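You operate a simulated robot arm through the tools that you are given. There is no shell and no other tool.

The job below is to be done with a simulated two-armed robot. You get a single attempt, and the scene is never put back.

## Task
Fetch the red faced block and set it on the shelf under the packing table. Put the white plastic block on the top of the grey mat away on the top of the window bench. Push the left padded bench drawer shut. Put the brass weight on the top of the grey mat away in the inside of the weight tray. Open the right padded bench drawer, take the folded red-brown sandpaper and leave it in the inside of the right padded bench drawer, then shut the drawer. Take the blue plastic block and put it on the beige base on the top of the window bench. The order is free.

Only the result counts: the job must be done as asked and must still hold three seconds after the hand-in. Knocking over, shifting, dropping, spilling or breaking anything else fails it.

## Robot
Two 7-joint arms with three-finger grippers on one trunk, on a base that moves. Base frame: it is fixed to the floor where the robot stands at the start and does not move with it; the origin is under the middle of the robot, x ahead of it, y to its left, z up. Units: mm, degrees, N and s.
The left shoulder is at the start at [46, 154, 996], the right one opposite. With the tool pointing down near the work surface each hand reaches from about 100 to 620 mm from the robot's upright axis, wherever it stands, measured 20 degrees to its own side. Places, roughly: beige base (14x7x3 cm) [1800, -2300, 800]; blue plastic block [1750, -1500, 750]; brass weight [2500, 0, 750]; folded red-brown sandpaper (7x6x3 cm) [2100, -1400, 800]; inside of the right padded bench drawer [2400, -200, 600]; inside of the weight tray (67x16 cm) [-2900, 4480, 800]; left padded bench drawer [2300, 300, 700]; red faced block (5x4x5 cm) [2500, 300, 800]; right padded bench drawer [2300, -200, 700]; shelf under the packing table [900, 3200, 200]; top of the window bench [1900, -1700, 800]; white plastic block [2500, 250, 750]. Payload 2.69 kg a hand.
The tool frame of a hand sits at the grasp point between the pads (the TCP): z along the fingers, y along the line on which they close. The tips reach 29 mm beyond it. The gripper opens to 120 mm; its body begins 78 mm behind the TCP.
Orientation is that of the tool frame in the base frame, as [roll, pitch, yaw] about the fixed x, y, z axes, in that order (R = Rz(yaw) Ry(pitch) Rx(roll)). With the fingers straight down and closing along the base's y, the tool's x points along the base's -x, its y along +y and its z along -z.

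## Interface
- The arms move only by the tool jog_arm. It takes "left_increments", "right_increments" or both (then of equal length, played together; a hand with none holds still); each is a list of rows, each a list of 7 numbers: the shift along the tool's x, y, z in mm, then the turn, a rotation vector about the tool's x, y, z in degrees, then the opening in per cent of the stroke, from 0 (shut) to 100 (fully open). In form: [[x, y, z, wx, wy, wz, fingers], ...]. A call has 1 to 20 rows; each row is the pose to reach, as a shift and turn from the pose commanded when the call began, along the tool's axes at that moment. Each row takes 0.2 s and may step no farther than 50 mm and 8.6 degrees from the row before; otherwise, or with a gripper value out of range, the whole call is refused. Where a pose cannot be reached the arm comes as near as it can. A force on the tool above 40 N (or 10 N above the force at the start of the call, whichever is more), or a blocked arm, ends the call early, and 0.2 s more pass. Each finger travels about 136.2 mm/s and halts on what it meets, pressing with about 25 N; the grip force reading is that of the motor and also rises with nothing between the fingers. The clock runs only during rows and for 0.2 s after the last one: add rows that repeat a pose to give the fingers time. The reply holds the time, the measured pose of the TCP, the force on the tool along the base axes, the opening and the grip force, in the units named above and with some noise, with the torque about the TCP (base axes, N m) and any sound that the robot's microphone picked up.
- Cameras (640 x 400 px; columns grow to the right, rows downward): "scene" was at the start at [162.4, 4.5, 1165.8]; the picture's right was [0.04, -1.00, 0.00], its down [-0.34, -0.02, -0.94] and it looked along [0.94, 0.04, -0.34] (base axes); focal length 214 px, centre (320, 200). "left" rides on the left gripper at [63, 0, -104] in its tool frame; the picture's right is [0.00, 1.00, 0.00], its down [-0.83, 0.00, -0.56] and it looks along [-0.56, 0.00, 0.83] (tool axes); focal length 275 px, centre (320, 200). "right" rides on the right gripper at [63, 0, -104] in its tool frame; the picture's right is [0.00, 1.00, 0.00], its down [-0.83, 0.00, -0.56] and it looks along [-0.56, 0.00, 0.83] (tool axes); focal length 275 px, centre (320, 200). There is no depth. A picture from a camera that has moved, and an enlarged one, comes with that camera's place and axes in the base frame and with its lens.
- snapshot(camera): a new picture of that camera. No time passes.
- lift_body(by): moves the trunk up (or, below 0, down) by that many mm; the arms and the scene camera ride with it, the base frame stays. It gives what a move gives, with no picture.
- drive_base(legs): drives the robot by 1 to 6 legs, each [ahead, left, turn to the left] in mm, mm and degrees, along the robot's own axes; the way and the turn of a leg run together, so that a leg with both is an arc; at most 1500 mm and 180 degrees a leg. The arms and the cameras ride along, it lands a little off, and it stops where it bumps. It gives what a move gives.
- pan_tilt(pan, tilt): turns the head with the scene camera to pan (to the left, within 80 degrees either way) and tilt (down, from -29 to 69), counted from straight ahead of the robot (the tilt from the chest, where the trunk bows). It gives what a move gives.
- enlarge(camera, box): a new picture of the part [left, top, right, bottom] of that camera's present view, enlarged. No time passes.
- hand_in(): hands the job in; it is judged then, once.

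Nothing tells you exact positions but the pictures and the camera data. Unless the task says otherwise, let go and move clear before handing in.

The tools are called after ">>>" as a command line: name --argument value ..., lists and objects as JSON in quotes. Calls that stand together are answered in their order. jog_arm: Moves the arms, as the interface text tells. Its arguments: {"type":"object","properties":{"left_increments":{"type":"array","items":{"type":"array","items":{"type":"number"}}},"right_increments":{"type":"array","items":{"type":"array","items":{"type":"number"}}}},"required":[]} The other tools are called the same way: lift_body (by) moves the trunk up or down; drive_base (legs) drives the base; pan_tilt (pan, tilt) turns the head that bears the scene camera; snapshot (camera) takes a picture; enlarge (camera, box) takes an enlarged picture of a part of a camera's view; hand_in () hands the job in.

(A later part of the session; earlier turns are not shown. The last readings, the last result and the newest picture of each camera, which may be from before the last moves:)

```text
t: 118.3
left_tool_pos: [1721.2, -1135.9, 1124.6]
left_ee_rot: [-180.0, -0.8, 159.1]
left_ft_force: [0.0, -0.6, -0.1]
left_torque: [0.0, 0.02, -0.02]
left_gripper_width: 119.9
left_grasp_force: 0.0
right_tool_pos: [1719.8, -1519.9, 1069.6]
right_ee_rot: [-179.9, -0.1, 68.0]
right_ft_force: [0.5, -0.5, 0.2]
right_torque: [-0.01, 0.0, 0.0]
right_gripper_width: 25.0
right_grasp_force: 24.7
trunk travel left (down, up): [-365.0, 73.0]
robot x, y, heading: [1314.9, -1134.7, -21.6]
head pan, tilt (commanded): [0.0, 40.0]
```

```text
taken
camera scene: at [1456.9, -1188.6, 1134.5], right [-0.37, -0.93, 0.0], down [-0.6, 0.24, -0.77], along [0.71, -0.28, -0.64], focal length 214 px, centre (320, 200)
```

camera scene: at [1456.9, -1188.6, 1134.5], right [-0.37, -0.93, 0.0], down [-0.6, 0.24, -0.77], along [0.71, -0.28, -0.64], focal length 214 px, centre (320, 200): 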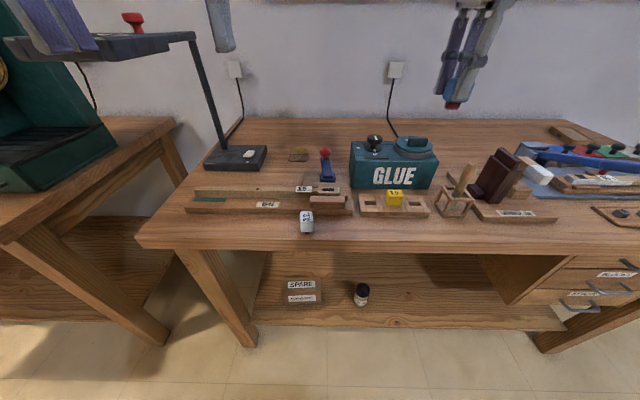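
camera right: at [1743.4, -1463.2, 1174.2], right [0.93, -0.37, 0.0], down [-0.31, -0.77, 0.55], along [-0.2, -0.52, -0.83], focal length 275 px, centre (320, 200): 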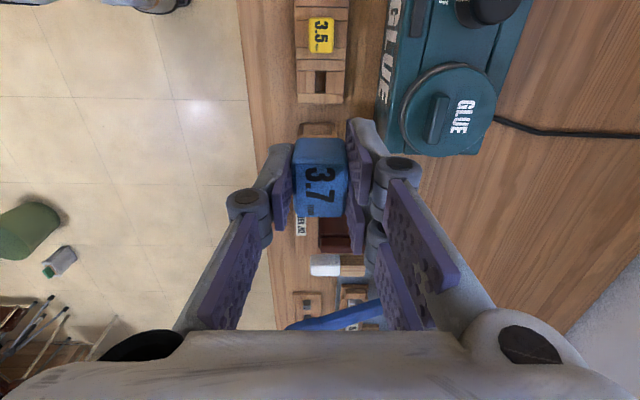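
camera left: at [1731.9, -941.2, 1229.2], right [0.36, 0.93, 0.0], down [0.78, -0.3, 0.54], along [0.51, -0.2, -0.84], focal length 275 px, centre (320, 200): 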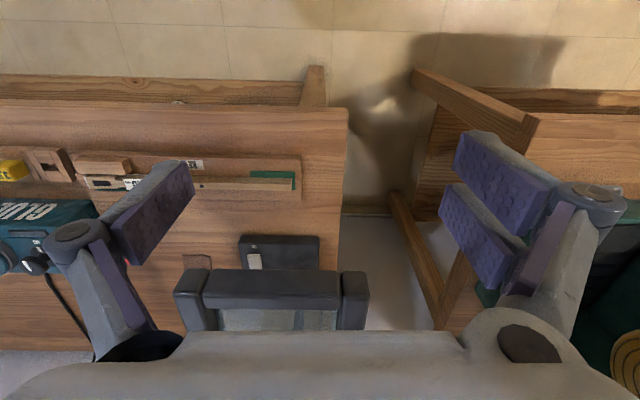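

Blue lifted cleanly. Now I'll look to the right to plan the drive round the bench's right end.

>>> pan_tilt --pan -50 --tilt 30

>>> snapshot --camera "scene"

>>> pan_tilt --pan -80 --tilt 30

>>> snapshot --camera "scene"

```text
t: 119.5
left_tool_pos: [1721.2, -1136.0, 1125.0]
left_ee_rot: [-180.0, -0.9, 158.9]
left_ft_force: [-0.1, 0.1, -0.6]
left_torque: [0.01, 0.01, 0.01]
left_gripper_width: 119.8
left_grasp_force: 0.1
right_tool_pos: [1720.5, -1520.5, 1068.9]
right_ee_rot: [179.8, -0.1, 67.9]
right_ft_force: [-0.1, -1.1, 0.2]
right_torque: [0.0, 0.0, -0.01]
right_gripper_width: 25.0
right_grasp_force: 25.3
trunk travel left (down, up): [-365.0, 73.0]
robot x, y, heading: [1310.8, -1130.6, -21.5]
head pan, tilt (commanded): [-50.0, 30.0]
```

```text
taken
camera scene: at [1406.2, -1242.8, 1149.9], right [-0.95, -0.32, 0.0], down [-0.16, 0.47, -0.87], along [0.27, -0.82, -0.5], focal length 214 px, centre (320, 200)
```

scene: 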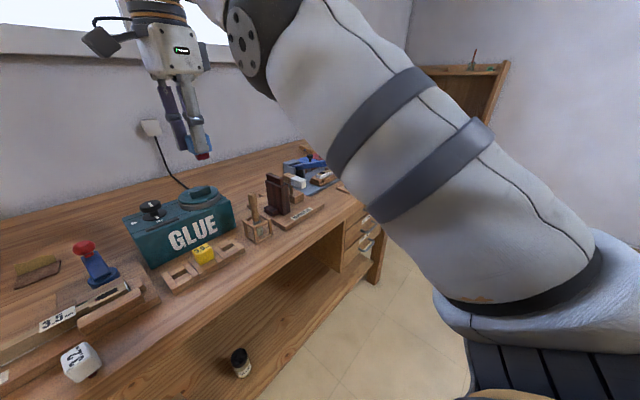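

```text
t: 120.4
left_tool_pos: [1721.5, -1134.2, 1124.0]
left_ee_rot: [180.0, -0.8, 159.0]
left_ft_force: [-0.3, -0.1, 0.0]
left_torque: [-0.05, 0.03, -0.03]
left_gripper_width: 120.2
left_grasp_force: 0.1
right_tool_pos: [1720.1, -1520.3, 1069.5]
right_ee_rot: [179.9, -0.1, 67.9]
right_ft_force: [-0.8, 0.0, -0.1]
right_torque: [0.01, -0.01, 0.02]
right_gripper_width: 24.8
right_grasp_force: 25.2
trunk travel left (down, up): [-365.0, 73.0]
robot x, y, heading: [1309.7, -1132.9, -22.0]
head pan, tilt (commanded): [-80.0, 30.0]
```

```text
taken
camera scene: at [1359.4, -1245.6, 1149.9], right [-0.98, 0.2, 0.0], down [0.1, 0.49, -0.87], along [-0.17, -0.85, -0.5], focal length 214 px, centre (320, 200)
```

scene: 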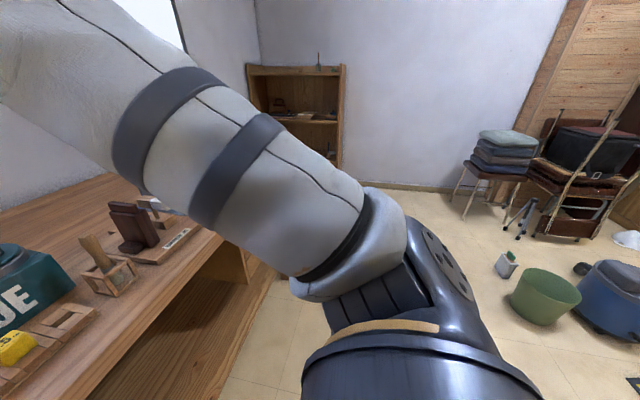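

The floor to the right is clear. I'll back off, drive right past the bench end, and turn left to face its right end.

>>> drive_base --legs '[[-150, 0, 0], [0, -1331, 0], [0, 0, 75]]'

>>> pan_tilt --pan -30 --tilt 30

>>> snapshot --camera "scene"

```text
t: 135.0
left_tool_pos: [790.5, -1910.8, 1123.3]
left_ee_rot: [179.9, -0.9, -127.4]
left_ft_force: [0.1, -0.4, 0.1]
left_torque: [0.01, 0.01, -0.03]
left_gripper_width: 119.8
left_grasp_force: 0.1
right_tool_pos: [1159.9, -2021.0, 1068.3]
right_ee_rot: [180.0, -0.1, 141.6]
right_ft_force: [0.2, 0.6, 0.6]
right_torque: [0.01, -0.02, -0.01]
right_gripper_width: 25.1
right_grasp_force: 24.5
trunk travel left (down, up): [-365.0, 73.0]
robot x, y, heading: [671.3, -2303.6, 52.1]
head pan, tilt (commanded): [-80.0, 30.0]
```

```text
t: 136.2
left_tool_pos: [788.6, -1911.2, 1124.6]
left_ee_rot: [-180.0, -0.8, -127.4]
left_ft_force: [-0.1, -0.3, -0.8]
left_torque: [0.04, 0.0, 0.0]
left_gripper_width: 120.0
left_grasp_force: 0.0
right_tool_pos: [1159.4, -2019.9, 1068.9]
right_ee_rot: [179.9, -0.1, 141.6]
right_ft_force: [-1.1, 0.3, -0.4]
right_torque: [0.0, 0.0, -0.02]
right_gripper_width: 25.1
right_grasp_force: 24.8
trunk travel left (down, up): [-365.0, 73.0]
robot x, y, heading: [672.7, -2301.2, 52.0]
head pan, tilt (commanded): [-30.0, 30.0]
```

```text
taken
camera scene: at [798.4, -2212.9, 1149.9], right [0.37, -0.93, 0.0], down [-0.46, -0.19, -0.87], along [0.8, 0.32, -0.5], focal length 214 px, centre (320, 200)
```

scene: 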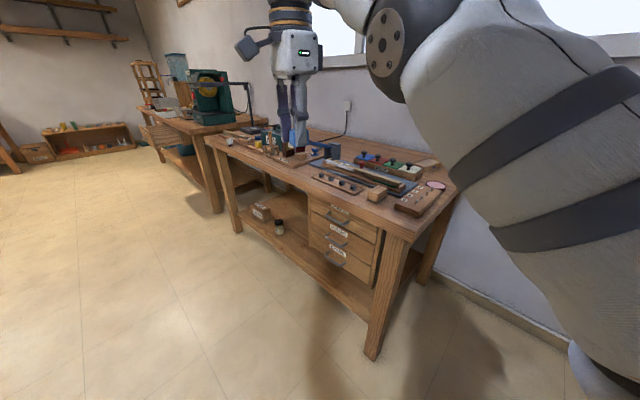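

>>> drive_base --legs '[[175, -640, 0]]'

>>> pan_tilt --pan -10 --tilt 40

>>> snapshot --camera "scene"

>>> snapshot --camera "right"

```text
t: 141.6
left_tool_pos: [1405.7, -2171.2, 1123.8]
left_ee_rot: [-180.0, -0.8, -127.8]
left_ft_force: [-0.8, 0.3, 0.5]
left_torque: [-0.01, -0.01, 0.02]
left_gripper_width: 120.0
left_grasp_force: 0.0
right_tool_pos: [1775.2, -2282.7, 1068.6]
right_ee_rot: [180.0, -0.2, 141.2]
right_ft_force: [0.0, 0.4, -0.7]
right_torque: [0.02, 0.05, -0.01]
right_gripper_width: 25.0
right_grasp_force: 25.0
trunk travel left (down, up): [-365.0, 73.0]
robot x, y, heading: [1289.3, -2565.8, 51.6]
head pan, tilt (commanded): [-30.0, 30.0]
```

```text
t: 142.4
left_tool_pos: [1405.6, -2169.5, 1124.7]
left_ee_rot: [-180.0, -0.8, -127.8]
left_ft_force: [-0.3, 0.3, 0.2]
left_torque: [0.02, 0.02, 0.01]
left_gripper_width: 120.2
left_grasp_force: 0.0
right_tool_pos: [1775.5, -2283.4, 1068.9]
right_ee_rot: [179.8, -0.1, 141.3]
right_ft_force: [0.2, 0.2, 0.1]
right_torque: [-0.04, -0.01, 0.01]
right_gripper_width: 24.9
right_grasp_force: 24.9
trunk travel left (down, up): [-365.0, 73.0]
robot x, y, heading: [1285.8, -2560.0, 51.5]
head pan, tilt (commanded): [-10.0, 40.0]
```

```text
taken
camera scene: at [1391.6, -2449.4, 1134.6], right [0.66, -0.75, 0.0], down [-0.48, -0.43, -0.77], along [0.57, 0.51, -0.64], focal length 214 px, centre (320, 200)
```

scene: 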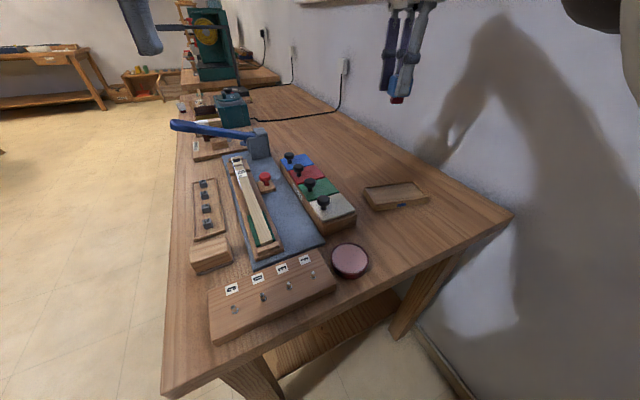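

```text
taken
camera right: at [1725.7, -2244.8, 1174.2], right [0.62, 0.78, 0.0], down [0.65, -0.52, 0.55], along [0.44, -0.34, -0.83], focal length 275 px, centre (320, 200)
```

right: 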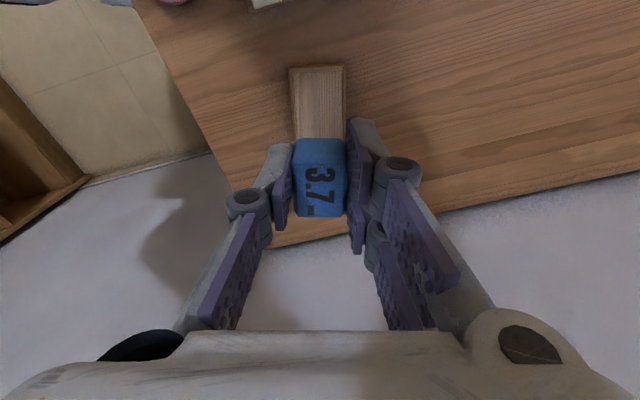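

>>> enlarge --camera "scene" --box '[340, 160, 460, 235]'

>>> enlarge --camera "right" --box '[220, 40, 420, 165]'

```text
5.33 times, centred on (400, 198) of scene
camera zoom: at [1391.6, -2449.4, 1134.6], right [0.66, -0.75, 0.0], down [-0.48, -0.43, -0.77], along [0.57, 0.51, -0.64], focal length 1144 px, centre (-107, 213)
```

zoom: 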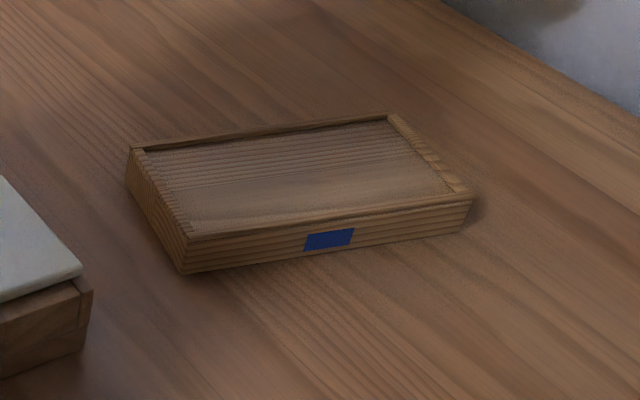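

```text
3.20 times, centred on (320, 102) of right
camera zoom: at [1725.7, -2244.8, 1174.2], right [0.62, 0.78, 0.0], down [0.65, -0.52, 0.55], along [0.44, -0.34, -0.83], focal length 881 px, centre (320, 512)
```

zoom: 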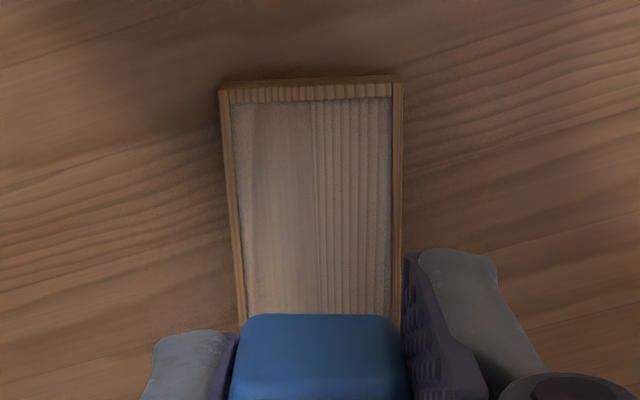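

The beige base is a shallow tray centred near (1814, −2316), lined up with the hand. I'll move 50 mm over it and descend to just above.

>>> jog_arm --right_increments '[[-15, 0, 10, 0, 0, 0, 5], [-30, -1, 25, 0, 0, 0, 5], [-50, -1.5, 45, 0, 0, 0, 5], [-50, -1.5, 80, 0, 0, 0, 5], [-50, -1.5, 115, 0, 0, 0, 5], [-50, -1.5, 145, 0, 0, 0, 5], [-50, -1.5, 165, 0, 0, 0, 5], [-50, -1.5, 165, 0, 0, 0, 5]]'

>>> snapshot --camera "right"

>>> enlarge --camera "scene" --box '[320, 120, 480, 240]'

```text
t: 144.2
left_tool_pos: [1404.9, -2171.5, 1124.8]
left_ee_rot: [180.0, -0.8, -127.7]
left_ft_force: [-0.4, 0.1, 0.3]
left_torque: [0.01, 0.01, -0.03]
left_gripper_width: 119.8
left_grasp_force: 0.0
right_tool_pos: [1813.2, -2315.7, 903.8]
right_ee_rot: [179.9, -0.1, 141.3]
right_ft_force: [-0.3, -0.9, 0.3]
right_torque: [-0.03, -0.01, 0.0]
right_gripper_width: 25.0
right_grasp_force: 25.1
trunk travel left (down, up): [-365.0, 73.0]
robot x, y, heading: [1283.4, -2559.7, 51.7]
head pan, tilt (commanded): [-10.0, 40.0]
```

```text
taken
camera right: at [1763.4, -2276.9, 1009.5], right [0.62, 0.78, 0.0], down [0.65, -0.52, 0.55], along [0.44, -0.34, -0.83], focal length 275 px, centre (320, 200)
```

right: 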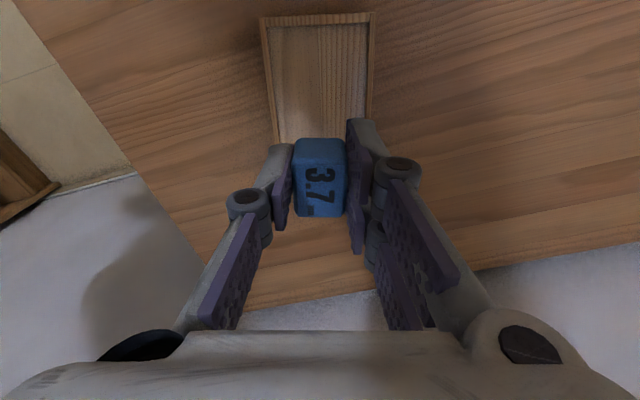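

```text
3.33 times, centred on (400, 180) of scene
camera zoom: at [1391.4, -2449.3, 1134.6], right [0.66, -0.75, 0.0], down [-0.48, -0.43, -0.77], along [0.57, 0.51, -0.64], focal length 715 px, centre (53, 267)
```

zoom: 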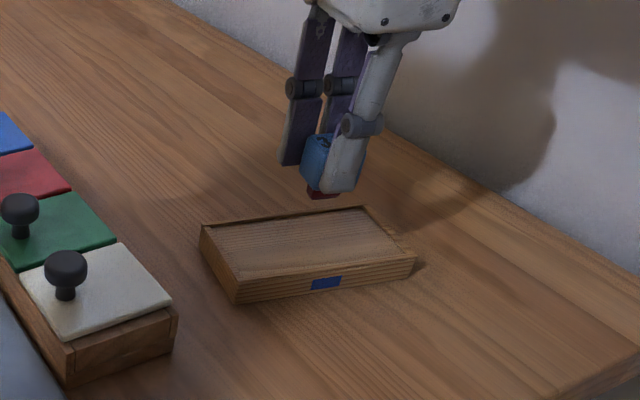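

>>> jog_arm --right_increments '[[-4, 0, 8, 0, 0, 0, 5], [-8, 0, 16, 0, 0, 0, 5], [-10, 0, 24, 0, 0, 0, 5], [-10, 0, 30, 0, 0, 0, 5], [-10, 0, 30, 0, 0, 0, 5]]'

>>> enlarge --camera "scene" --box '[340, 140, 460, 230]'

>>> snapshot --camera "right"

```text
t: 145.4
left_tool_pos: [1405.7, -2170.7, 1124.3]
left_ee_rot: [-179.9, -0.8, -127.7]
left_ft_force: [0.0, 0.2, 0.2]
left_torque: [0.0, -0.01, 0.05]
left_gripper_width: 120.0
left_grasp_force: 0.1
right_tool_pos: [1821.8, -2322.1, 875.3]
right_ee_rot: [179.9, -0.1, 141.3]
right_ft_force: [-0.4, 0.4, 0.0]
right_torque: [0.02, 0.0, 0.01]
right_gripper_width: 25.2
right_grasp_force: 24.9
trunk travel left (down, up): [-365.0, 73.0]
robot x, y, heading: [1283.3, -2561.7, 51.4]
head pan, tilt (commanded): [-10.0, 40.0]
```

```text
4.44 times, centred on (400, 185) of scene
camera zoom: at [1391.5, -2449.3, 1134.6], right [0.66, -0.75, 0.0], down [-0.48, -0.43, -0.77], along [0.57, 0.51, -0.64], focal length 953 px, centre (-36, 267)
```

zoom: 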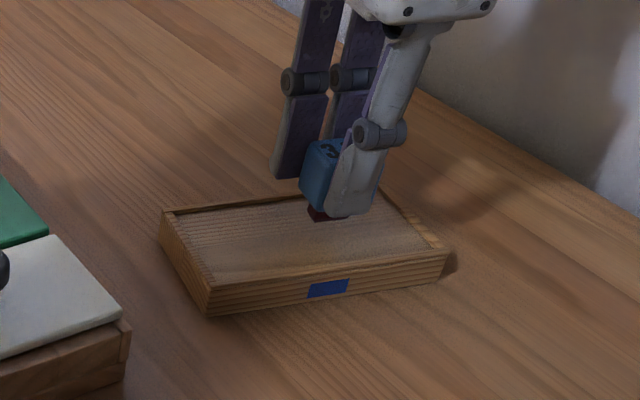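

```text
taken
camera right: at [1771.8, -2283.3, 979.5], right [0.62, 0.78, 0.0], down [0.65, -0.52, 0.55], along [0.43, -0.34, -0.83], focal length 275 px, centre (320, 200)
```

right: 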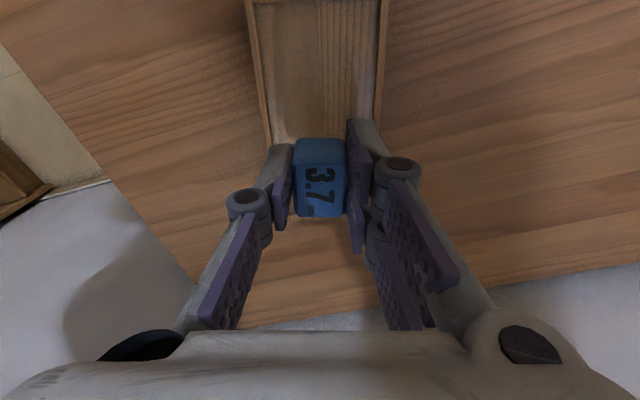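

>>> jog_arm --right_increments '[[0, 0, 3, 0, 0, 0, 5], [0, 0, 6, 0, 0, 0, 5], [0, 0, 8, 0, 0, 0, 5]]'

>>> jog_arm --right_increments '[[0, 0, 1.5, 0, 0, 0, 5], [0, 0, 3, 0, 0, 0, 5]]'

>>> enlarge --camera "scene" --box '[340, 140, 460, 230]'

```text
t: 146.2
left_tool_pos: [1407.1, -2170.1, 1123.2]
left_ee_rot: [180.0, -0.9, -127.8]
left_ft_force: [0.1, -0.5, -0.4]
left_torque: [0.01, -0.02, 0.02]
left_gripper_width: 120.1
left_grasp_force: 0.0
right_tool_pos: [1821.4, -2320.7, 867.7]
right_ee_rot: [179.9, -0.1, 141.2]
right_ft_force: [-0.2, 0.3, -1.2]
right_torque: [0.0, 0.0, -0.01]
right_gripper_width: 25.3
right_grasp_force: 25.9
trunk travel left (down, up): [-365.0, 73.0]
robot x, y, heading: [1286.0, -2556.5, 51.7]
head pan, tilt (commanded): [-10.0, 40.0]
```

```text
t: 146.8
left_tool_pos: [1405.9, -2171.6, 1124.7]
left_ee_rot: [180.0, -0.8, -127.8]
left_ft_force: [0.2, 0.7, 0.2]
left_torque: [0.03, 0.02, 0.01]
left_gripper_width: 119.9
left_grasp_force: 0.0
right_tool_pos: [1819.9, -2320.6, 865.9]
right_ee_rot: [179.9, -0.1, 141.3]
right_ft_force: [-0.4, -0.3, 8.4]
right_torque: [-0.07, 0.01, -0.01]
right_gripper_width: 24.9
right_grasp_force: 25.1
trunk travel left (down, up): [-365.0, 73.0]
robot x, y, heading: [1284.3, -2555.8, 51.6]
head pan, tilt (commanded): [-10.0, 40.0]
```

```text
4.44 times, centred on (400, 185) of scene
camera zoom: at [1390.9, -2449.7, 1134.8], right [0.66, -0.75, 0.0], down [-0.48, -0.43, -0.77], along [0.57, 0.51, -0.64], focal length 953 px, centre (-36, 267)
```

zoom: 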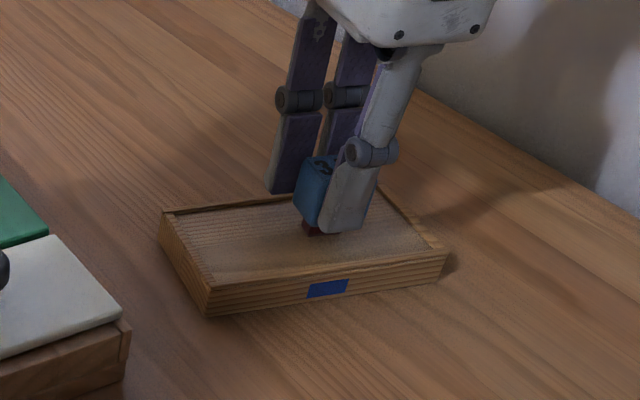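

The blue block's foot touches the tray floor. Releasing and rising.

>>> jog_arm --right_increments '[[0, 0, -1, 0, 0, 0, 23], [0, 0, -1, 0, 0, 0, 28], [0, 0, -1, 0, 0, 0, 34], [0, 0, -1, 0, 0, 0, 36], [0, 0, -15, 0, 0, 0, 36], [0, 0, -40, 0, 0, 0, 36], [0, 0, -80, 0, 0, 0, 36], [0, 0, -120, 0, 0, 0, 36], [0, 0, -160, 0, 0, 0, 36], [0, 0, -200, 0, 0, 0, 36]]'

>>> enlarge --camera "scene" --box '[320, 120, 480, 240]'

>>> snapshot --camera "right"

```text
t: 149.0
left_tool_pos: [1405.7, -2170.8, 1123.8]
left_ee_rot: [180.0, -0.7, -127.8]
left_ft_force: [-0.9, 0.2, 0.4]
left_torque: [0.0, -0.02, -0.01]
left_gripper_width: 120.3
left_grasp_force: 0.0
right_tool_pos: [1821.1, -2321.7, 1063.7]
right_ee_rot: [-179.9, 0.0, 141.2]
right_ft_force: [0.2, -0.1, 0.2]
right_torque: [0.0, -0.01, -0.01]
right_gripper_width: 43.4
right_grasp_force: 0.1
trunk travel left (down, up): [-365.0, 73.0]
robot x, y, heading: [1284.0, -2563.7, 51.6]
head pan, tilt (commanded): [-10.0, 40.0]
```

```text
3.33 times, centred on (400, 180) of scene
camera zoom: at [1391.8, -2449.3, 1134.5], right [0.66, -0.75, 0.0], down [-0.48, -0.43, -0.77], along [0.57, 0.51, -0.64], focal length 715 px, centre (53, 267)
```

zoom: 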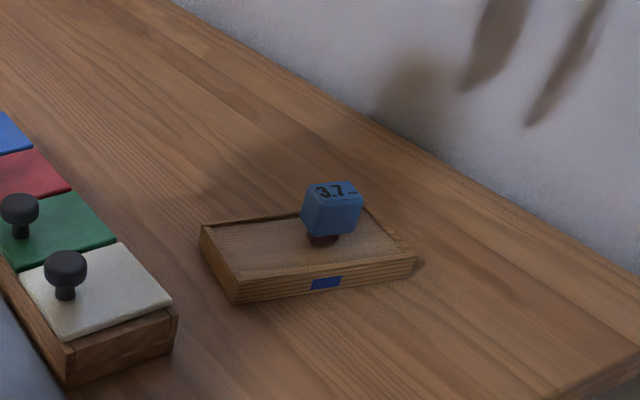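

```text
taken
camera right: at [1771.8, -2283.3, 1168.1], right [0.62, 0.78, 0.0], down [0.65, -0.52, 0.55], along [0.43, -0.35, -0.83], focal length 275 px, centre (320, 200)
```

right: 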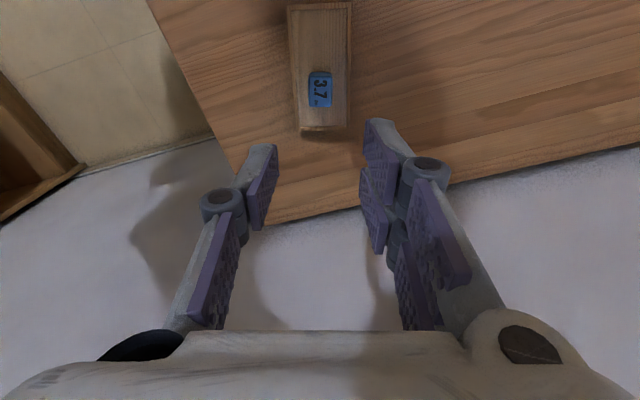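

Blue stands in the beige tray. Now I'll drive back round to the front of the bench for the sandpaper, which I'll take with the left hand.

>>> drive_base --legs '[[-186, 633, 0], [0, 0, -73.6], [0, 1200, 0]]'

>>> jog_arm --right_increments '[[0, 0, 0, 0, 0, -8.3, 36], [0, 0, 0, 0, 0, -16.6, 36], [0, 0, 0, 0, 0, -24.9, 36], [0, 0, 0, 0, 0, -33.2, 36], [0, 0, 0, 0, 0, -41.5, 50], [0, 0, 0, 0, 0, -49.8, 50], [0, 0, 0, 0, 0, -58.1, 50], [0, 0, 0, 0, 0, -66.4, 50], [0, 0, 0, 0, 0, -74.7, 50], [0, 0, 0, 0, 0, -83, 50], [0, 0, 0, 0, 0, -90, 50]]'

>>> pan_tilt --pan 0 --tilt 40

>>> snapshot --camera "scene"

```text
t: 166.7
left_tool_pos: [1525.7, -1190.0, 1124.6]
left_ee_rot: [-180.0, -0.8, 158.8]
left_ft_force: [1.4, -0.1, -0.2]
left_torque: [0.01, 0.01, -0.01]
left_gripper_width: 120.1
left_grasp_force: 0.0
right_tool_pos: [1499.1, -1631.5, 1063.2]
right_ee_rot: [179.9, -0.1, 67.7]
right_ft_force: [-0.3, 0.9, 0.0]
right_torque: [0.01, -0.01, 0.01]
right_gripper_width: 43.2
right_grasp_force: 0.0
trunk travel left (down, up): [-365.0, 73.0]
robot x, y, heading: [1117.7, -1188.3, -21.9]
head pan, tilt (commanded): [-10.0, 40.0]
```

```text
t: 169.1
left_tool_pos: [1526.4, -1190.4, 1124.1]
left_ee_rot: [-180.0, -0.7, 158.8]
left_ft_force: [0.4, -0.4, -0.1]
left_torque: [0.01, -0.01, 0.02]
left_gripper_width: 120.1
left_grasp_force: 0.2
right_tool_pos: [1500.2, -1629.7, 1062.4]
right_ee_rot: [179.9, 0.1, 157.9]
right_ft_force: [0.3, 0.7, 0.8]
right_torque: [0.04, -0.02, 0.01]
right_gripper_width: 60.0
right_grasp_force: 0.1
trunk travel left (down, up): [-365.0, 73.0]
robot x, y, heading: [1118.3, -1186.2, -22.1]
head pan, tilt (commanded): [-10.0, 40.0]
```

```text
t: 169.8
left_tool_pos: [1527.0, -1190.2, 1124.4]
left_ee_rot: [-179.9, -0.8, 158.8]
left_ft_force: [0.0, 0.2, 0.2]
left_torque: [-0.03, 0.0, 0.02]
left_gripper_width: 119.9
left_grasp_force: 0.0
right_tool_pos: [1499.1, -1630.5, 1063.7]
right_ee_rot: [179.9, 0.1, 157.7]
right_ft_force: [-0.2, -0.6, -0.2]
right_torque: [0.02, -0.03, 0.02]
right_gripper_width: 60.0
right_grasp_force: 0.1
trunk travel left (down, up): [-365.0, 73.0]
robot x, y, heading: [1117.6, -1184.3, -21.9]
head pan, tilt (commanded): [0.0, 40.0]
```

```text
taken
camera scene: at [1261.3, -1242.6, 1134.6], right [-0.37, -0.93, 0.0], down [-0.6, 0.24, -0.77], along [0.71, -0.29, -0.64], focal length 214 px, centre (320, 200)
```

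scene: 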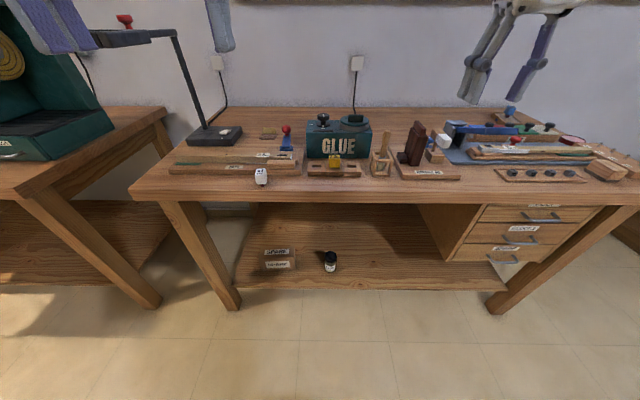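

>>> drive_base --legs '[[200, 0, 0]]'

>>> jog_arm --left_increments '[[0, 0, 0, 0, 0, 0, 80], [0, 0, 0, 0, 0, 0, 65]]' --right_increments '[[20, 0, 0, 0, 0, 0, 50], [40, 0, 0, 0, 0, 0, 50]]'

>>> drive_base --legs '[[130, 0, 0]]'

>>> snapshot --camera "scene"

>>> snapshot --camera "left"

```text
t: 171.4
left_tool_pos: [1711.8, -1263.8, 1124.2]
left_ee_rot: [179.9, -0.8, 158.9]
left_ft_force: [0.1, 0.2, 0.6]
left_torque: [0.02, 0.01, -0.02]
left_gripper_width: 120.1
left_grasp_force: 0.1
right_tool_pos: [1684.5, -1703.5, 1063.4]
right_ee_rot: [180.0, 0.0, 157.9]
right_ft_force: [0.5, 0.0, -0.2]
right_torque: [0.0, 0.06, 0.02]
right_gripper_width: 59.9
right_grasp_force: 0.1
trunk travel left (down, up): [-365.0, 73.0]
robot x, y, heading: [1302.4, -1259.8, -21.8]
head pan, tilt (commanded): [0.0, 40.0]
```

```text
t: 172.0
left_tool_pos: [1711.1, -1261.8, 1124.0]
left_ee_rot: [180.0, -0.7, 158.8]
left_ft_force: [-0.4, 0.3, -0.6]
left_torque: [-0.02, 0.01, 0.01]
left_gripper_width: 77.9
left_grasp_force: 0.0
right_tool_pos: [1648.3, -1687.0, 1064.6]
right_ee_rot: [179.9, 0.1, 158.0]
right_ft_force: [-0.8, 0.3, 0.9]
right_torque: [0.02, -0.03, 0.03]
right_gripper_width: 59.8
right_grasp_force: 0.0
trunk travel left (down, up): [-365.0, 73.0]
robot x, y, heading: [1302.5, -1257.2, -21.4]
head pan, tilt (commanded): [0.0, 40.0]
```

```text
t: 173.3
left_tool_pos: [1831.0, -1311.8, 1123.9]
left_ee_rot: [180.0, -0.8, 158.8]
left_ft_force: [0.0, -0.3, -0.9]
left_torque: [-0.01, 0.07, -0.03]
left_gripper_width: 77.7
left_grasp_force: 0.1
right_tool_pos: [1767.9, -1735.9, 1060.9]
right_ee_rot: [179.9, 0.1, 157.8]
right_ft_force: [0.3, -0.3, 0.3]
right_torque: [0.02, 0.05, 0.02]
right_gripper_width: 59.9
right_grasp_force: 0.1
trunk travel left (down, up): [-365.0, 73.0]
robot x, y, heading: [1424.6, -1310.1, -21.6]
head pan, tilt (commanded): [0.0, 40.0]
```

```text
taken
camera scene: at [1566.6, -1364.6, 1134.4], right [-0.37, -0.93, 0.0], down [-0.6, 0.24, -0.77], along [0.71, -0.28, -0.64], focal length 214 px, centre (320, 200)
```

scene: 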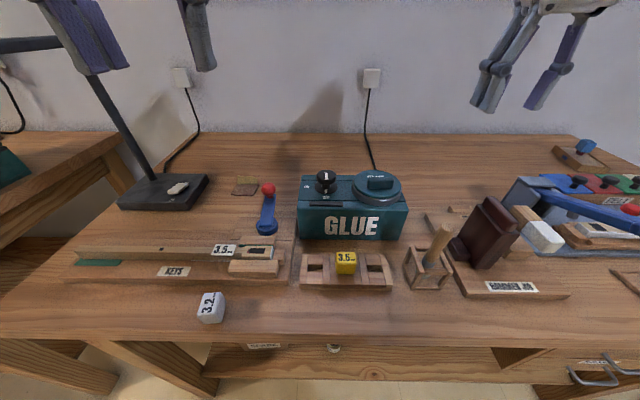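

```text
taken
camera left: at [1773.8, -1289.7, 1229.0], right [0.36, 0.93, 0.0], down [0.78, -0.31, 0.54], along [0.51, -0.2, -0.84], focal length 275 px, centre (320, 200)
```

left: 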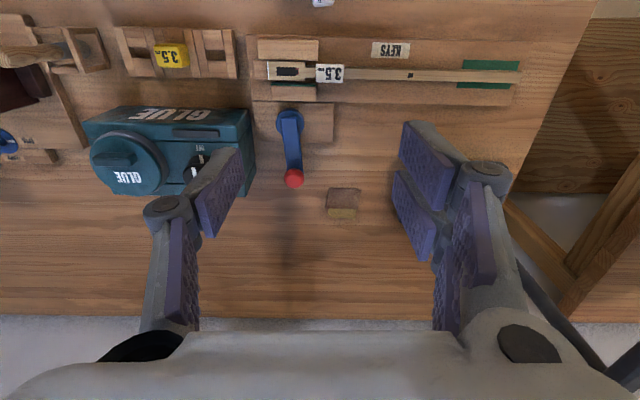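

>>> enlarge --camera "left" --box '[260, 90, 420, 230]'

>>> enlarge --camera "scene" --box '[200, 150, 320, 240]'

```text
2.86 times, centred on (340, 160) of left
camera zoom: at [1773.8, -1289.7, 1229.0], right [0.36, 0.93, 0.0], down [0.78, -0.31, 0.54], along [0.51, -0.2, -0.84], focal length 786 px, centre (263, 314)
```

zoom: 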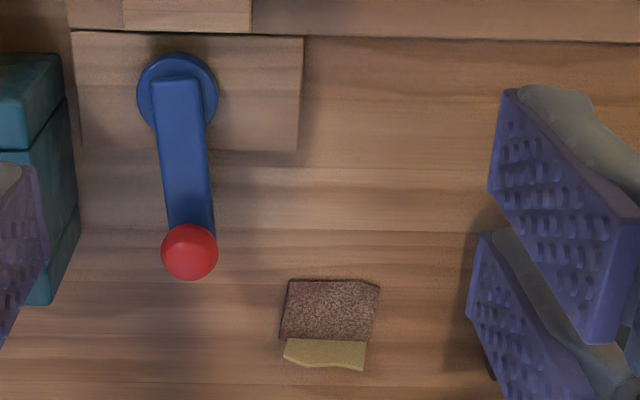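

```text
4.44 times, centred on (260, 195) of scene
camera zoom: at [1566.6, -1364.6, 1134.4], right [-0.37, -0.93, 0.0], down [-0.6, 0.24, -0.77], along [0.71, -0.28, -0.64], focal length 953 px, centre (587, 222)
```

zoom: 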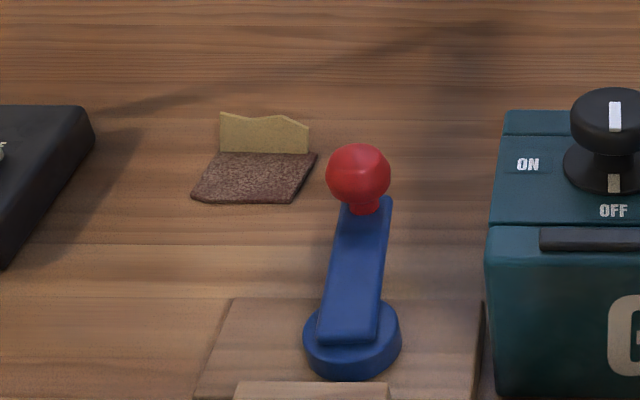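

The sandpaper lies flat with a thin flap standing at its back edge (F≈2427, L≈−486, top z≈828). I'll pinch the standing flap front-to-back with the left hand; first a little closer and turn the wrist.

>>> drive_base --legs '[[45, 0, 0]]'

>>> jog_arm --left_increments '[[0, 0, 0, 0, 0, 8.3, 60], [0, 0, 0, 0, 0, 16.6, 50], [0, 0, 0, 0, 0, 24.9, 40], [0, 0, 0, 0, 0, 33.2, 40], [0, 0, 0, 0, 0, 41.5, 40], [0, 0, 0, 0, 0, 49.8, 40], [0, 0, 0, 0, 0, 58.1, 40], [0, 0, 0, 0, 0, 66.4, 40], [0, 0, 0, 0, 0, 74.7, 40], [0, 0, 0, 0, 0, 83, 40], [0, 0, 0, 0, 0, 90.6, 40], [0, 0, 0, 0, 0, 90.6, 40]]'

>>> snapshot --camera "left"

>>> enlarge --camera "scene" --box '[120, 100, 360, 250]'

```text
t: 174.2
left_tool_pos: [1873.7, -1328.2, 1125.0]
left_ee_rot: [-180.0, -0.9, 158.9]
left_ft_force: [0.3, -0.7, -1.2]
left_torque: [-0.02, 0.06, -0.01]
left_gripper_width: 77.9
left_grasp_force: 0.1
right_tool_pos: [1810.3, -1754.4, 1064.3]
right_ee_rot: [179.9, 0.1, 157.9]
right_ft_force: [-0.1, 0.2, 0.2]
right_torque: [0.02, 0.06, -0.01]
right_gripper_width: 59.7
right_grasp_force: 0.1
trunk travel left (down, up): [-365.0, 73.0]
robot x, y, heading: [1463.7, -1326.5, -22.1]
head pan, tilt (commanded): [0.0, 40.0]
```

```text
t: 176.8
left_tool_pos: [1872.4, -1328.0, 1123.9]
left_ee_rot: [-179.2, 0.0, 68.2]
left_ft_force: [0.2, 1.0, 0.3]
left_torque: [0.03, 0.02, -0.02]
left_gripper_width: 47.9
left_grasp_force: 0.1
right_tool_pos: [1808.8, -1754.6, 1063.5]
right_ee_rot: [179.9, 0.1, 157.9]
right_ft_force: [0.3, 0.2, 0.8]
right_torque: [-0.01, 0.01, 0.0]
right_gripper_width: 60.0
right_grasp_force: 0.1
trunk travel left (down, up): [-365.0, 73.0]
robot x, y, heading: [1466.1, -1321.8, -21.7]
head pan, tilt (commanded): [0.0, 40.0]
```

```text
taken
camera left: at [1897.2, -1270.6, 1228.2], right [0.93, -0.38, -0.01], down [-0.31, -0.77, 0.56], along [-0.22, -0.51, -0.83], focal length 275 px, centre (320, 200)
```

left: 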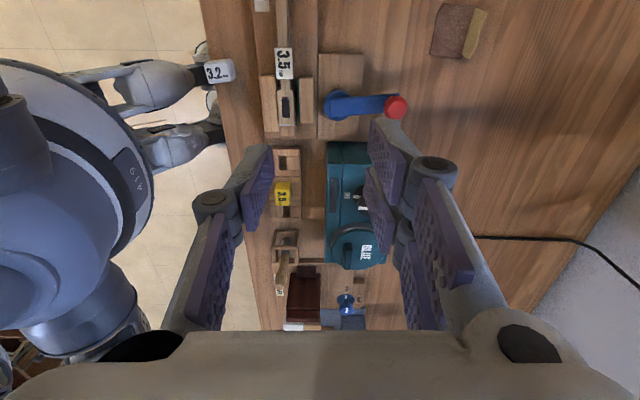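

```text
2.67 times, centred on (240, 175) of scene
camera zoom: at [1607.7, -1381.0, 1134.6], right [-0.37, -0.93, 0.0], down [-0.6, 0.24, -0.77], along [0.71, -0.28, -0.64], focal length 572 px, centre (533, 267)
```

zoom: 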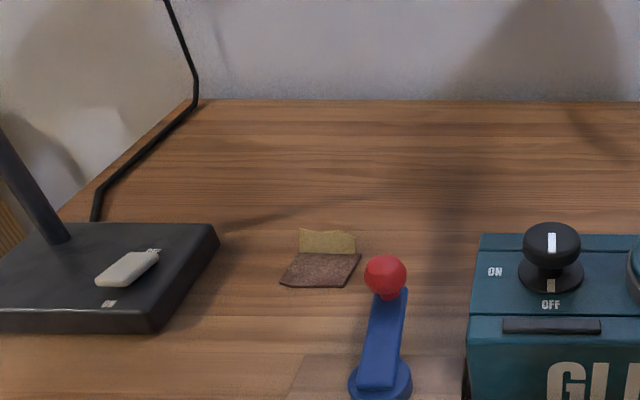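

>>> jog_arm --left_increments '[[7, 32, 10, 0, 0, 0, 40], [15, 64, 20, 0, 0, 0, 40], [22, 97, 35, 0, 0, 0, 40], [30, 129, 55, 0, 0, 0, 40], [37, 161, 80, 0, 0, 0, 40], [44, 193.5, 105, 0, 0, 0, 40], [44, 193.5, 140, 0, 0, 0, 40], [44, 193.5, 180, 0, 0, 0, 40], [44, 193.5, 215, 0, 0, 0, 40], [44, 193.5, 235, 0, 0, 0, 40], [44, 193.5, 235, 0, 0, 0, 40]]'

>>> snapshot --camera "left"

>>> snapshot --camera "scene"

```text
t: 179.2
left_tool_pos: [2064.0, -1357.3, 887.5]
left_ee_rot: [-179.2, 0.0, 68.3]
left_ft_force: [0.2, -0.1, -0.1]
left_torque: [0.0, 0.02, -0.01]
left_gripper_width: 47.9
left_grasp_force: 0.0
left hand out of reach, approached as far as the arm can: row 6, 7
right_tool_pos: [1810.1, -1753.6, 1063.3]
right_ee_rot: [179.9, 0.1, 158.0]
right_ft_force: [-0.6, 0.8, 0.2]
right_torque: [0.01, 0.01, -0.04]
right_gripper_width: 60.4
right_grasp_force: 0.2
trunk travel left (down, up): [-365.0, 73.0]
robot x, y, heading: [1462.2, -1319.2, -21.9]
head pan, tilt (commanded): [0.0, 40.0]
```

```text
taken
camera left: at [2090.2, -1299.2, 990.6], right [0.93, -0.37, -0.01], down [-0.3, -0.77, 0.56], along [-0.22, -0.51, -0.83], focal length 275 px, centre (320, 200)
```

left: 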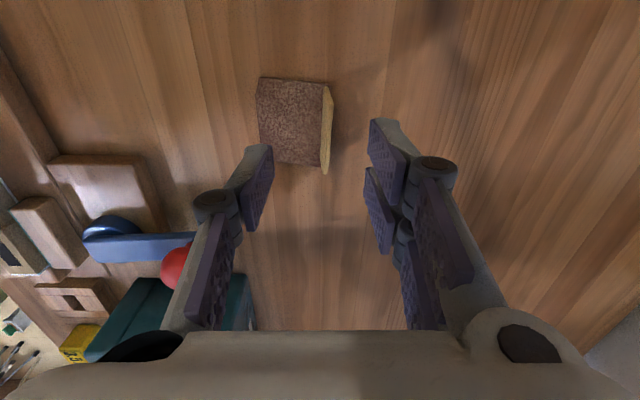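

```text
taken
camera scene: at [1607.7, -1381.0, 1134.6], right [-0.37, -0.93, 0.0], down [-0.6, 0.24, -0.77], along [0.71, -0.28, -0.64], focal length 214 px, centre (320, 200)
```

scene: 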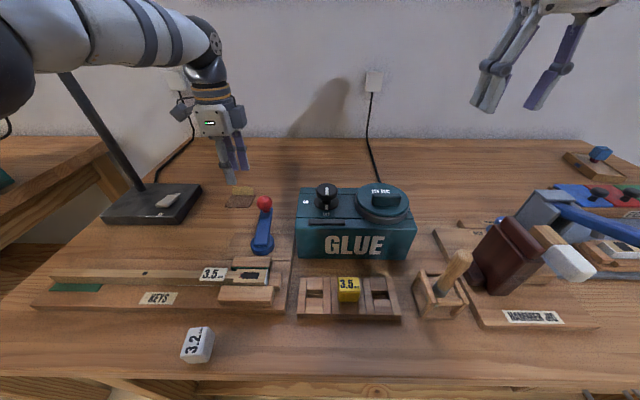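

The flap lies between the open fingers, 5 mm forward of centre. Adjusting and descending so the tips stay above the flat sheet.

>>> jog_arm --left_increments '[[0, 2.5, 10, 0, 0, 0, 40], [0, 5, 20, 0, 0, 0, 40], [0, 5, 30, 0, 0, 0, 40], [0, 5, 38, 0, 0, 0, 40], [0, 5, 38, 0, 0, 0, 40]]'

>>> snapshot --camera "left"

>>> enlarge --camera "scene" --box '[190, 130, 300, 230]'

```text
t: 180.4
left_tool_pos: [2068.5, -1359.4, 848.6]
left_ee_rot: [-179.3, 0.0, 68.3]
left_ft_force: [-1.0, 0.4, 0.8]
left_torque: [0.02, 0.01, -0.01]
left_gripper_width: 48.0
left_grasp_force: 0.0
right_tool_pos: [1809.9, -1753.1, 1064.5]
right_ee_rot: [179.9, 0.1, 157.9]
right_ft_force: [0.2, 0.5, -0.1]
right_torque: [0.03, -0.02, 0.01]
right_gripper_width: 60.0
right_grasp_force: 0.1
trunk travel left (down, up): [-365.0, 73.0]
robot x, y, heading: [1465.2, -1323.8, -22.0]
head pan, tilt (commanded): [0.0, 40.0]
```

```text
taken
camera left: at [2094.0, -1301.5, 952.2], right [0.93, -0.37, -0.01], down [-0.3, -0.77, 0.56], along [-0.22, -0.51, -0.83], focal length 275 px, centre (320, 200)
```

left: 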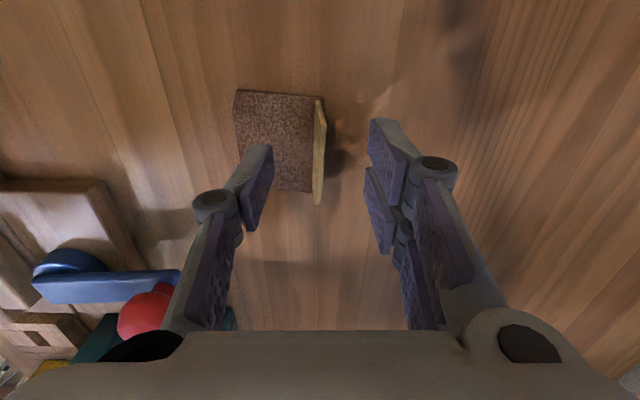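

```text
4.00 times, centred on (245, 180) of scene
camera zoom: at [1607.7, -1381.0, 1134.6], right [-0.37, -0.93, 0.0], down [-0.6, 0.24, -0.77], along [0.71, -0.28, -0.64], focal length 858 px, centre (620, 280)
```

zoom: 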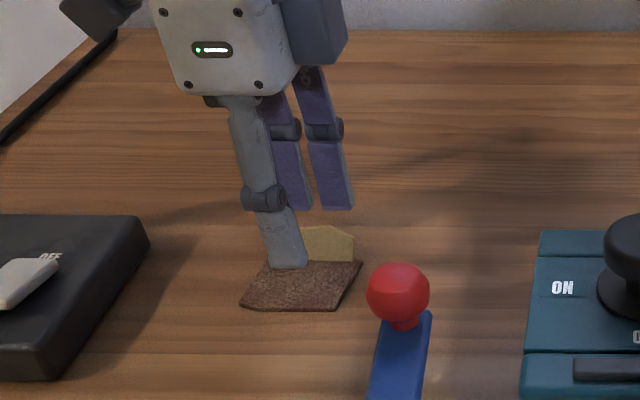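

>>> jog_arm --left_increments '[[0, 0, 4, 0, 0, 0, 40], [0, 0, 8, 0, 0, 0, 40], [0, 0, 8, 0, 0, 0, 30], [0, 0, 8, 0, 0, 0, 20], [0, 0, 8, 0, 0, 0, 10], [0, 0, 8, 0, 0, 0, 0], [0, 0, 8, 0, 0, 0, 0]]'

>>> snapshot --camera "left"

>>> enlarge --camera "scene" --box '[190, 130, 300, 230]'

```text
t: 182.0
left_tool_pos: [2070.7, -1359.1, 842.3]
left_ee_rot: [-179.4, 0.0, 68.3]
left_ft_force: [0.1, -0.4, 3.9]
left_torque: [0.04, 0.26, 0.01]
left_gripper_width: 5.8
left_grasp_force: 25.1
right_tool_pos: [1808.0, -1751.9, 1063.6]
right_ee_rot: [179.9, 0.1, 158.0]
right_ft_force: [-0.1, 0.1, -0.2]
right_torque: [0.01, 0.0, -0.01]
right_gripper_width: 59.8
right_grasp_force: 0.1
trunk travel left (down, up): [-365.0, 73.0]
robot x, y, heading: [1463.2, -1328.1, -21.7]
head pan, tilt (commanded): [0.0, 40.0]
```

```text
taken
camera left: at [2093.8, -1301.8, 945.5], right [0.93, -0.37, -0.01], down [-0.3, -0.77, 0.56], along [-0.22, -0.51, -0.83], focal length 275 px, centre (320, 200)
```

left: 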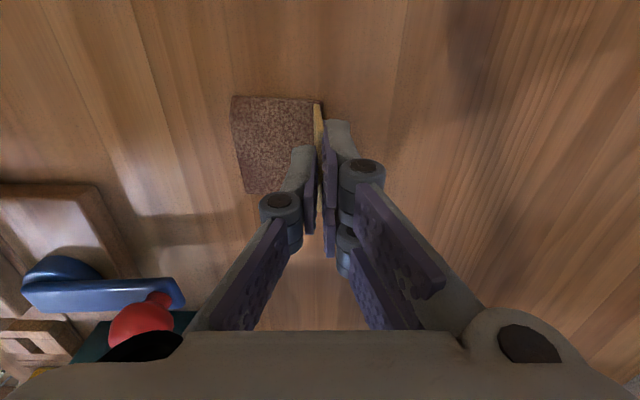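

```text
4.00 times, centred on (245, 180) of scene
camera zoom: at [1607.4, -1381.0, 1134.6], right [-0.37, -0.93, 0.0], down [-0.6, 0.24, -0.77], along [0.71, -0.28, -0.64], focal length 858 px, centre (620, 280)
```

zoom: 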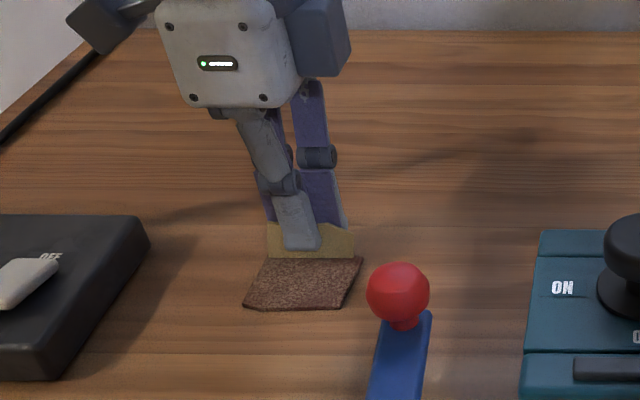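

The flap is pinched (5.8 mm, 25 N). Lifting slowly and checking that it follows.

>>> jog_arm --left_increments '[[0, 0, -5, 0, 0, 0, 0], [0, 0, -12, 0, 0, 0, 0], [0, 0, -22, 0, 0, 0, 0], [0, 0, -35, 0, 0, 0, 0], [0, 0, -50, 0, 0, 0, 0]]'

>>> snapshot --camera "left"

>>> enlarge --camera "scene" --box '[170, 100, 300, 230]'

```text
t: 183.2
left_tool_pos: [2069.5, -1360.0, 891.5]
left_ee_rot: [-179.1, 0.0, 68.3]
left_ft_force: [-0.2, -0.3, 0.3]
left_torque: [-0.01, 0.02, 0.01]
left_gripper_width: 5.9
left_grasp_force: 24.8
right_tool_pos: [1808.0, -1752.8, 1063.9]
right_ee_rot: [179.9, 0.1, 157.9]
right_ft_force: [-0.4, 0.1, -0.4]
right_torque: [-0.01, -0.01, -0.03]
right_gripper_width: 60.1
right_grasp_force: 0.2
trunk travel left (down, up): [-365.0, 73.0]
robot x, y, heading: [1465.4, -1320.9, -21.9]
head pan, tilt (commanded): [0.0, 40.0]
```

```text
taken
camera left: at [2094.8, -1301.7, 995.3], right [0.93, -0.37, -0.01], down [-0.3, -0.77, 0.56], along [-0.22, -0.51, -0.83], focal length 275 px, centre (320, 200)
```

left: 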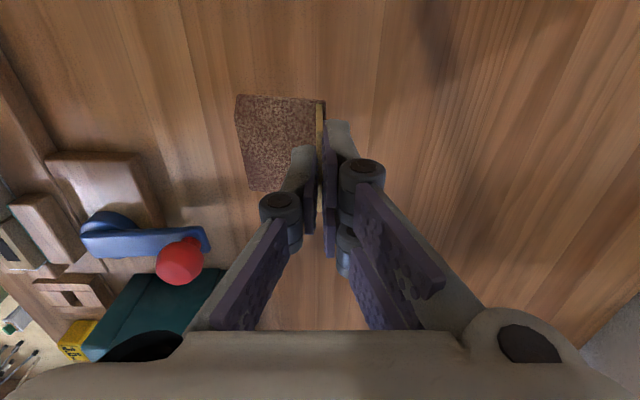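

```text
3.08 times, centred on (235, 165) of scene
camera zoom: at [1607.6, -1381.1, 1134.6], right [-0.37, -0.93, 0.0], down [-0.6, 0.24, -0.77], along [0.71, -0.28, -0.64], focal length 660 px, centre (582, 308)
```

zoom: 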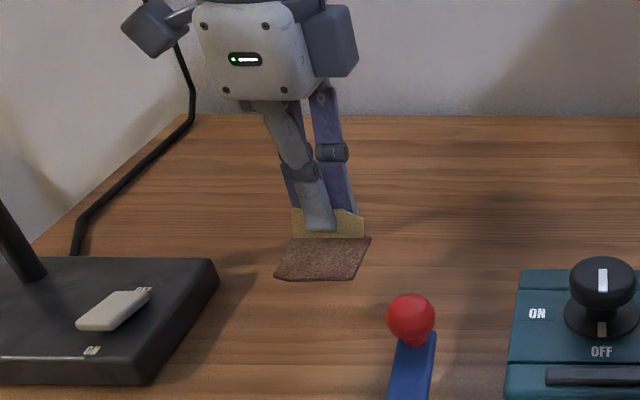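

The sandpaper is held. I'll raise it further and retract toward the body.

>>> jog_arm --left_increments '[[0, 0, -30, 0, 0, 0, 0], [0, 0, -65, 0, 0, 0, 0], [0, -20, -95, 0, 0, 0, 0], [-7, -50, -120, 0, 0, 0, 0], [-15, -85, -140, 0, 0, 0, 0], [-22, -120, -160, 0, 0, 0, 0], [-30, -155, -180, 0, 0, 0, 0], [-44, -190, -200, 0, 0, 0, 0]]'

>>> snapshot --camera "left"

>>> snapshot --camera "scene"

```text
t: 185.0
left_tool_pos: [2026.2, -1360.9, 1043.7]
left_ee_rot: [-179.3, 0.0, 68.3]
left_ft_force: [-1.0, 0.5, 0.0]
left_torque: [-0.01, 0.01, 0.02]
left_gripper_width: 6.0
left_grasp_force: 24.6
left hand out of reach, approached as far as the arm can: row 3, 4, 5, 6, 7, 8
right_tool_pos: [1809.6, -1753.1, 1064.2]
right_ee_rot: [179.9, 0.1, 157.9]
right_ft_force: [-0.1, 0.9, -0.7]
right_torque: [-0.03, -0.03, 0.01]
right_gripper_width: 60.0
right_grasp_force: 0.0
trunk travel left (down, up): [-365.0, 73.0]
robot x, y, heading: [1466.5, -1326.0, -21.9]
head pan, tilt (commanded): [0.0, 40.0]
```

```text
taken
camera left: at [2051.3, -1304.2, 1146.8], right [0.93, -0.37, -0.01], down [-0.3, -0.77, 0.56], along [-0.22, -0.51, -0.83], focal length 275 px, centre (320, 200)
```

left: 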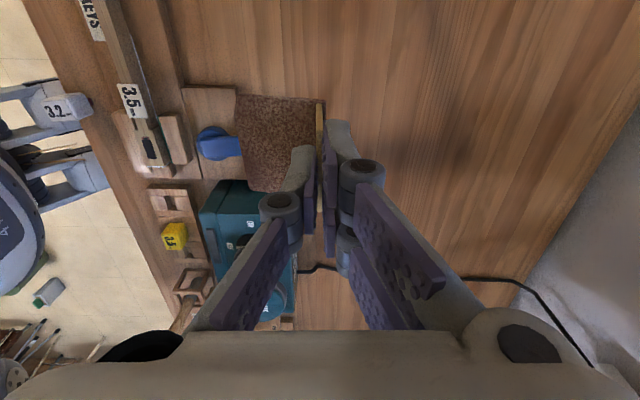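

```text
taken
camera scene: at [1607.7, -1381.0, 1134.5], right [-0.37, -0.93, 0.0], down [-0.6, 0.24, -0.77], along [0.71, -0.28, -0.64], focal length 214 px, centre (320, 200)
```

scene: 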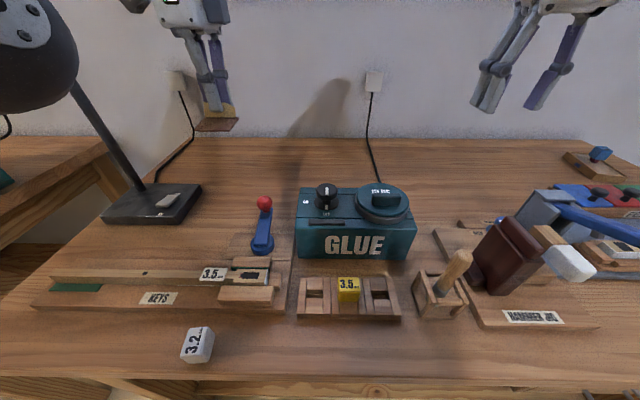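

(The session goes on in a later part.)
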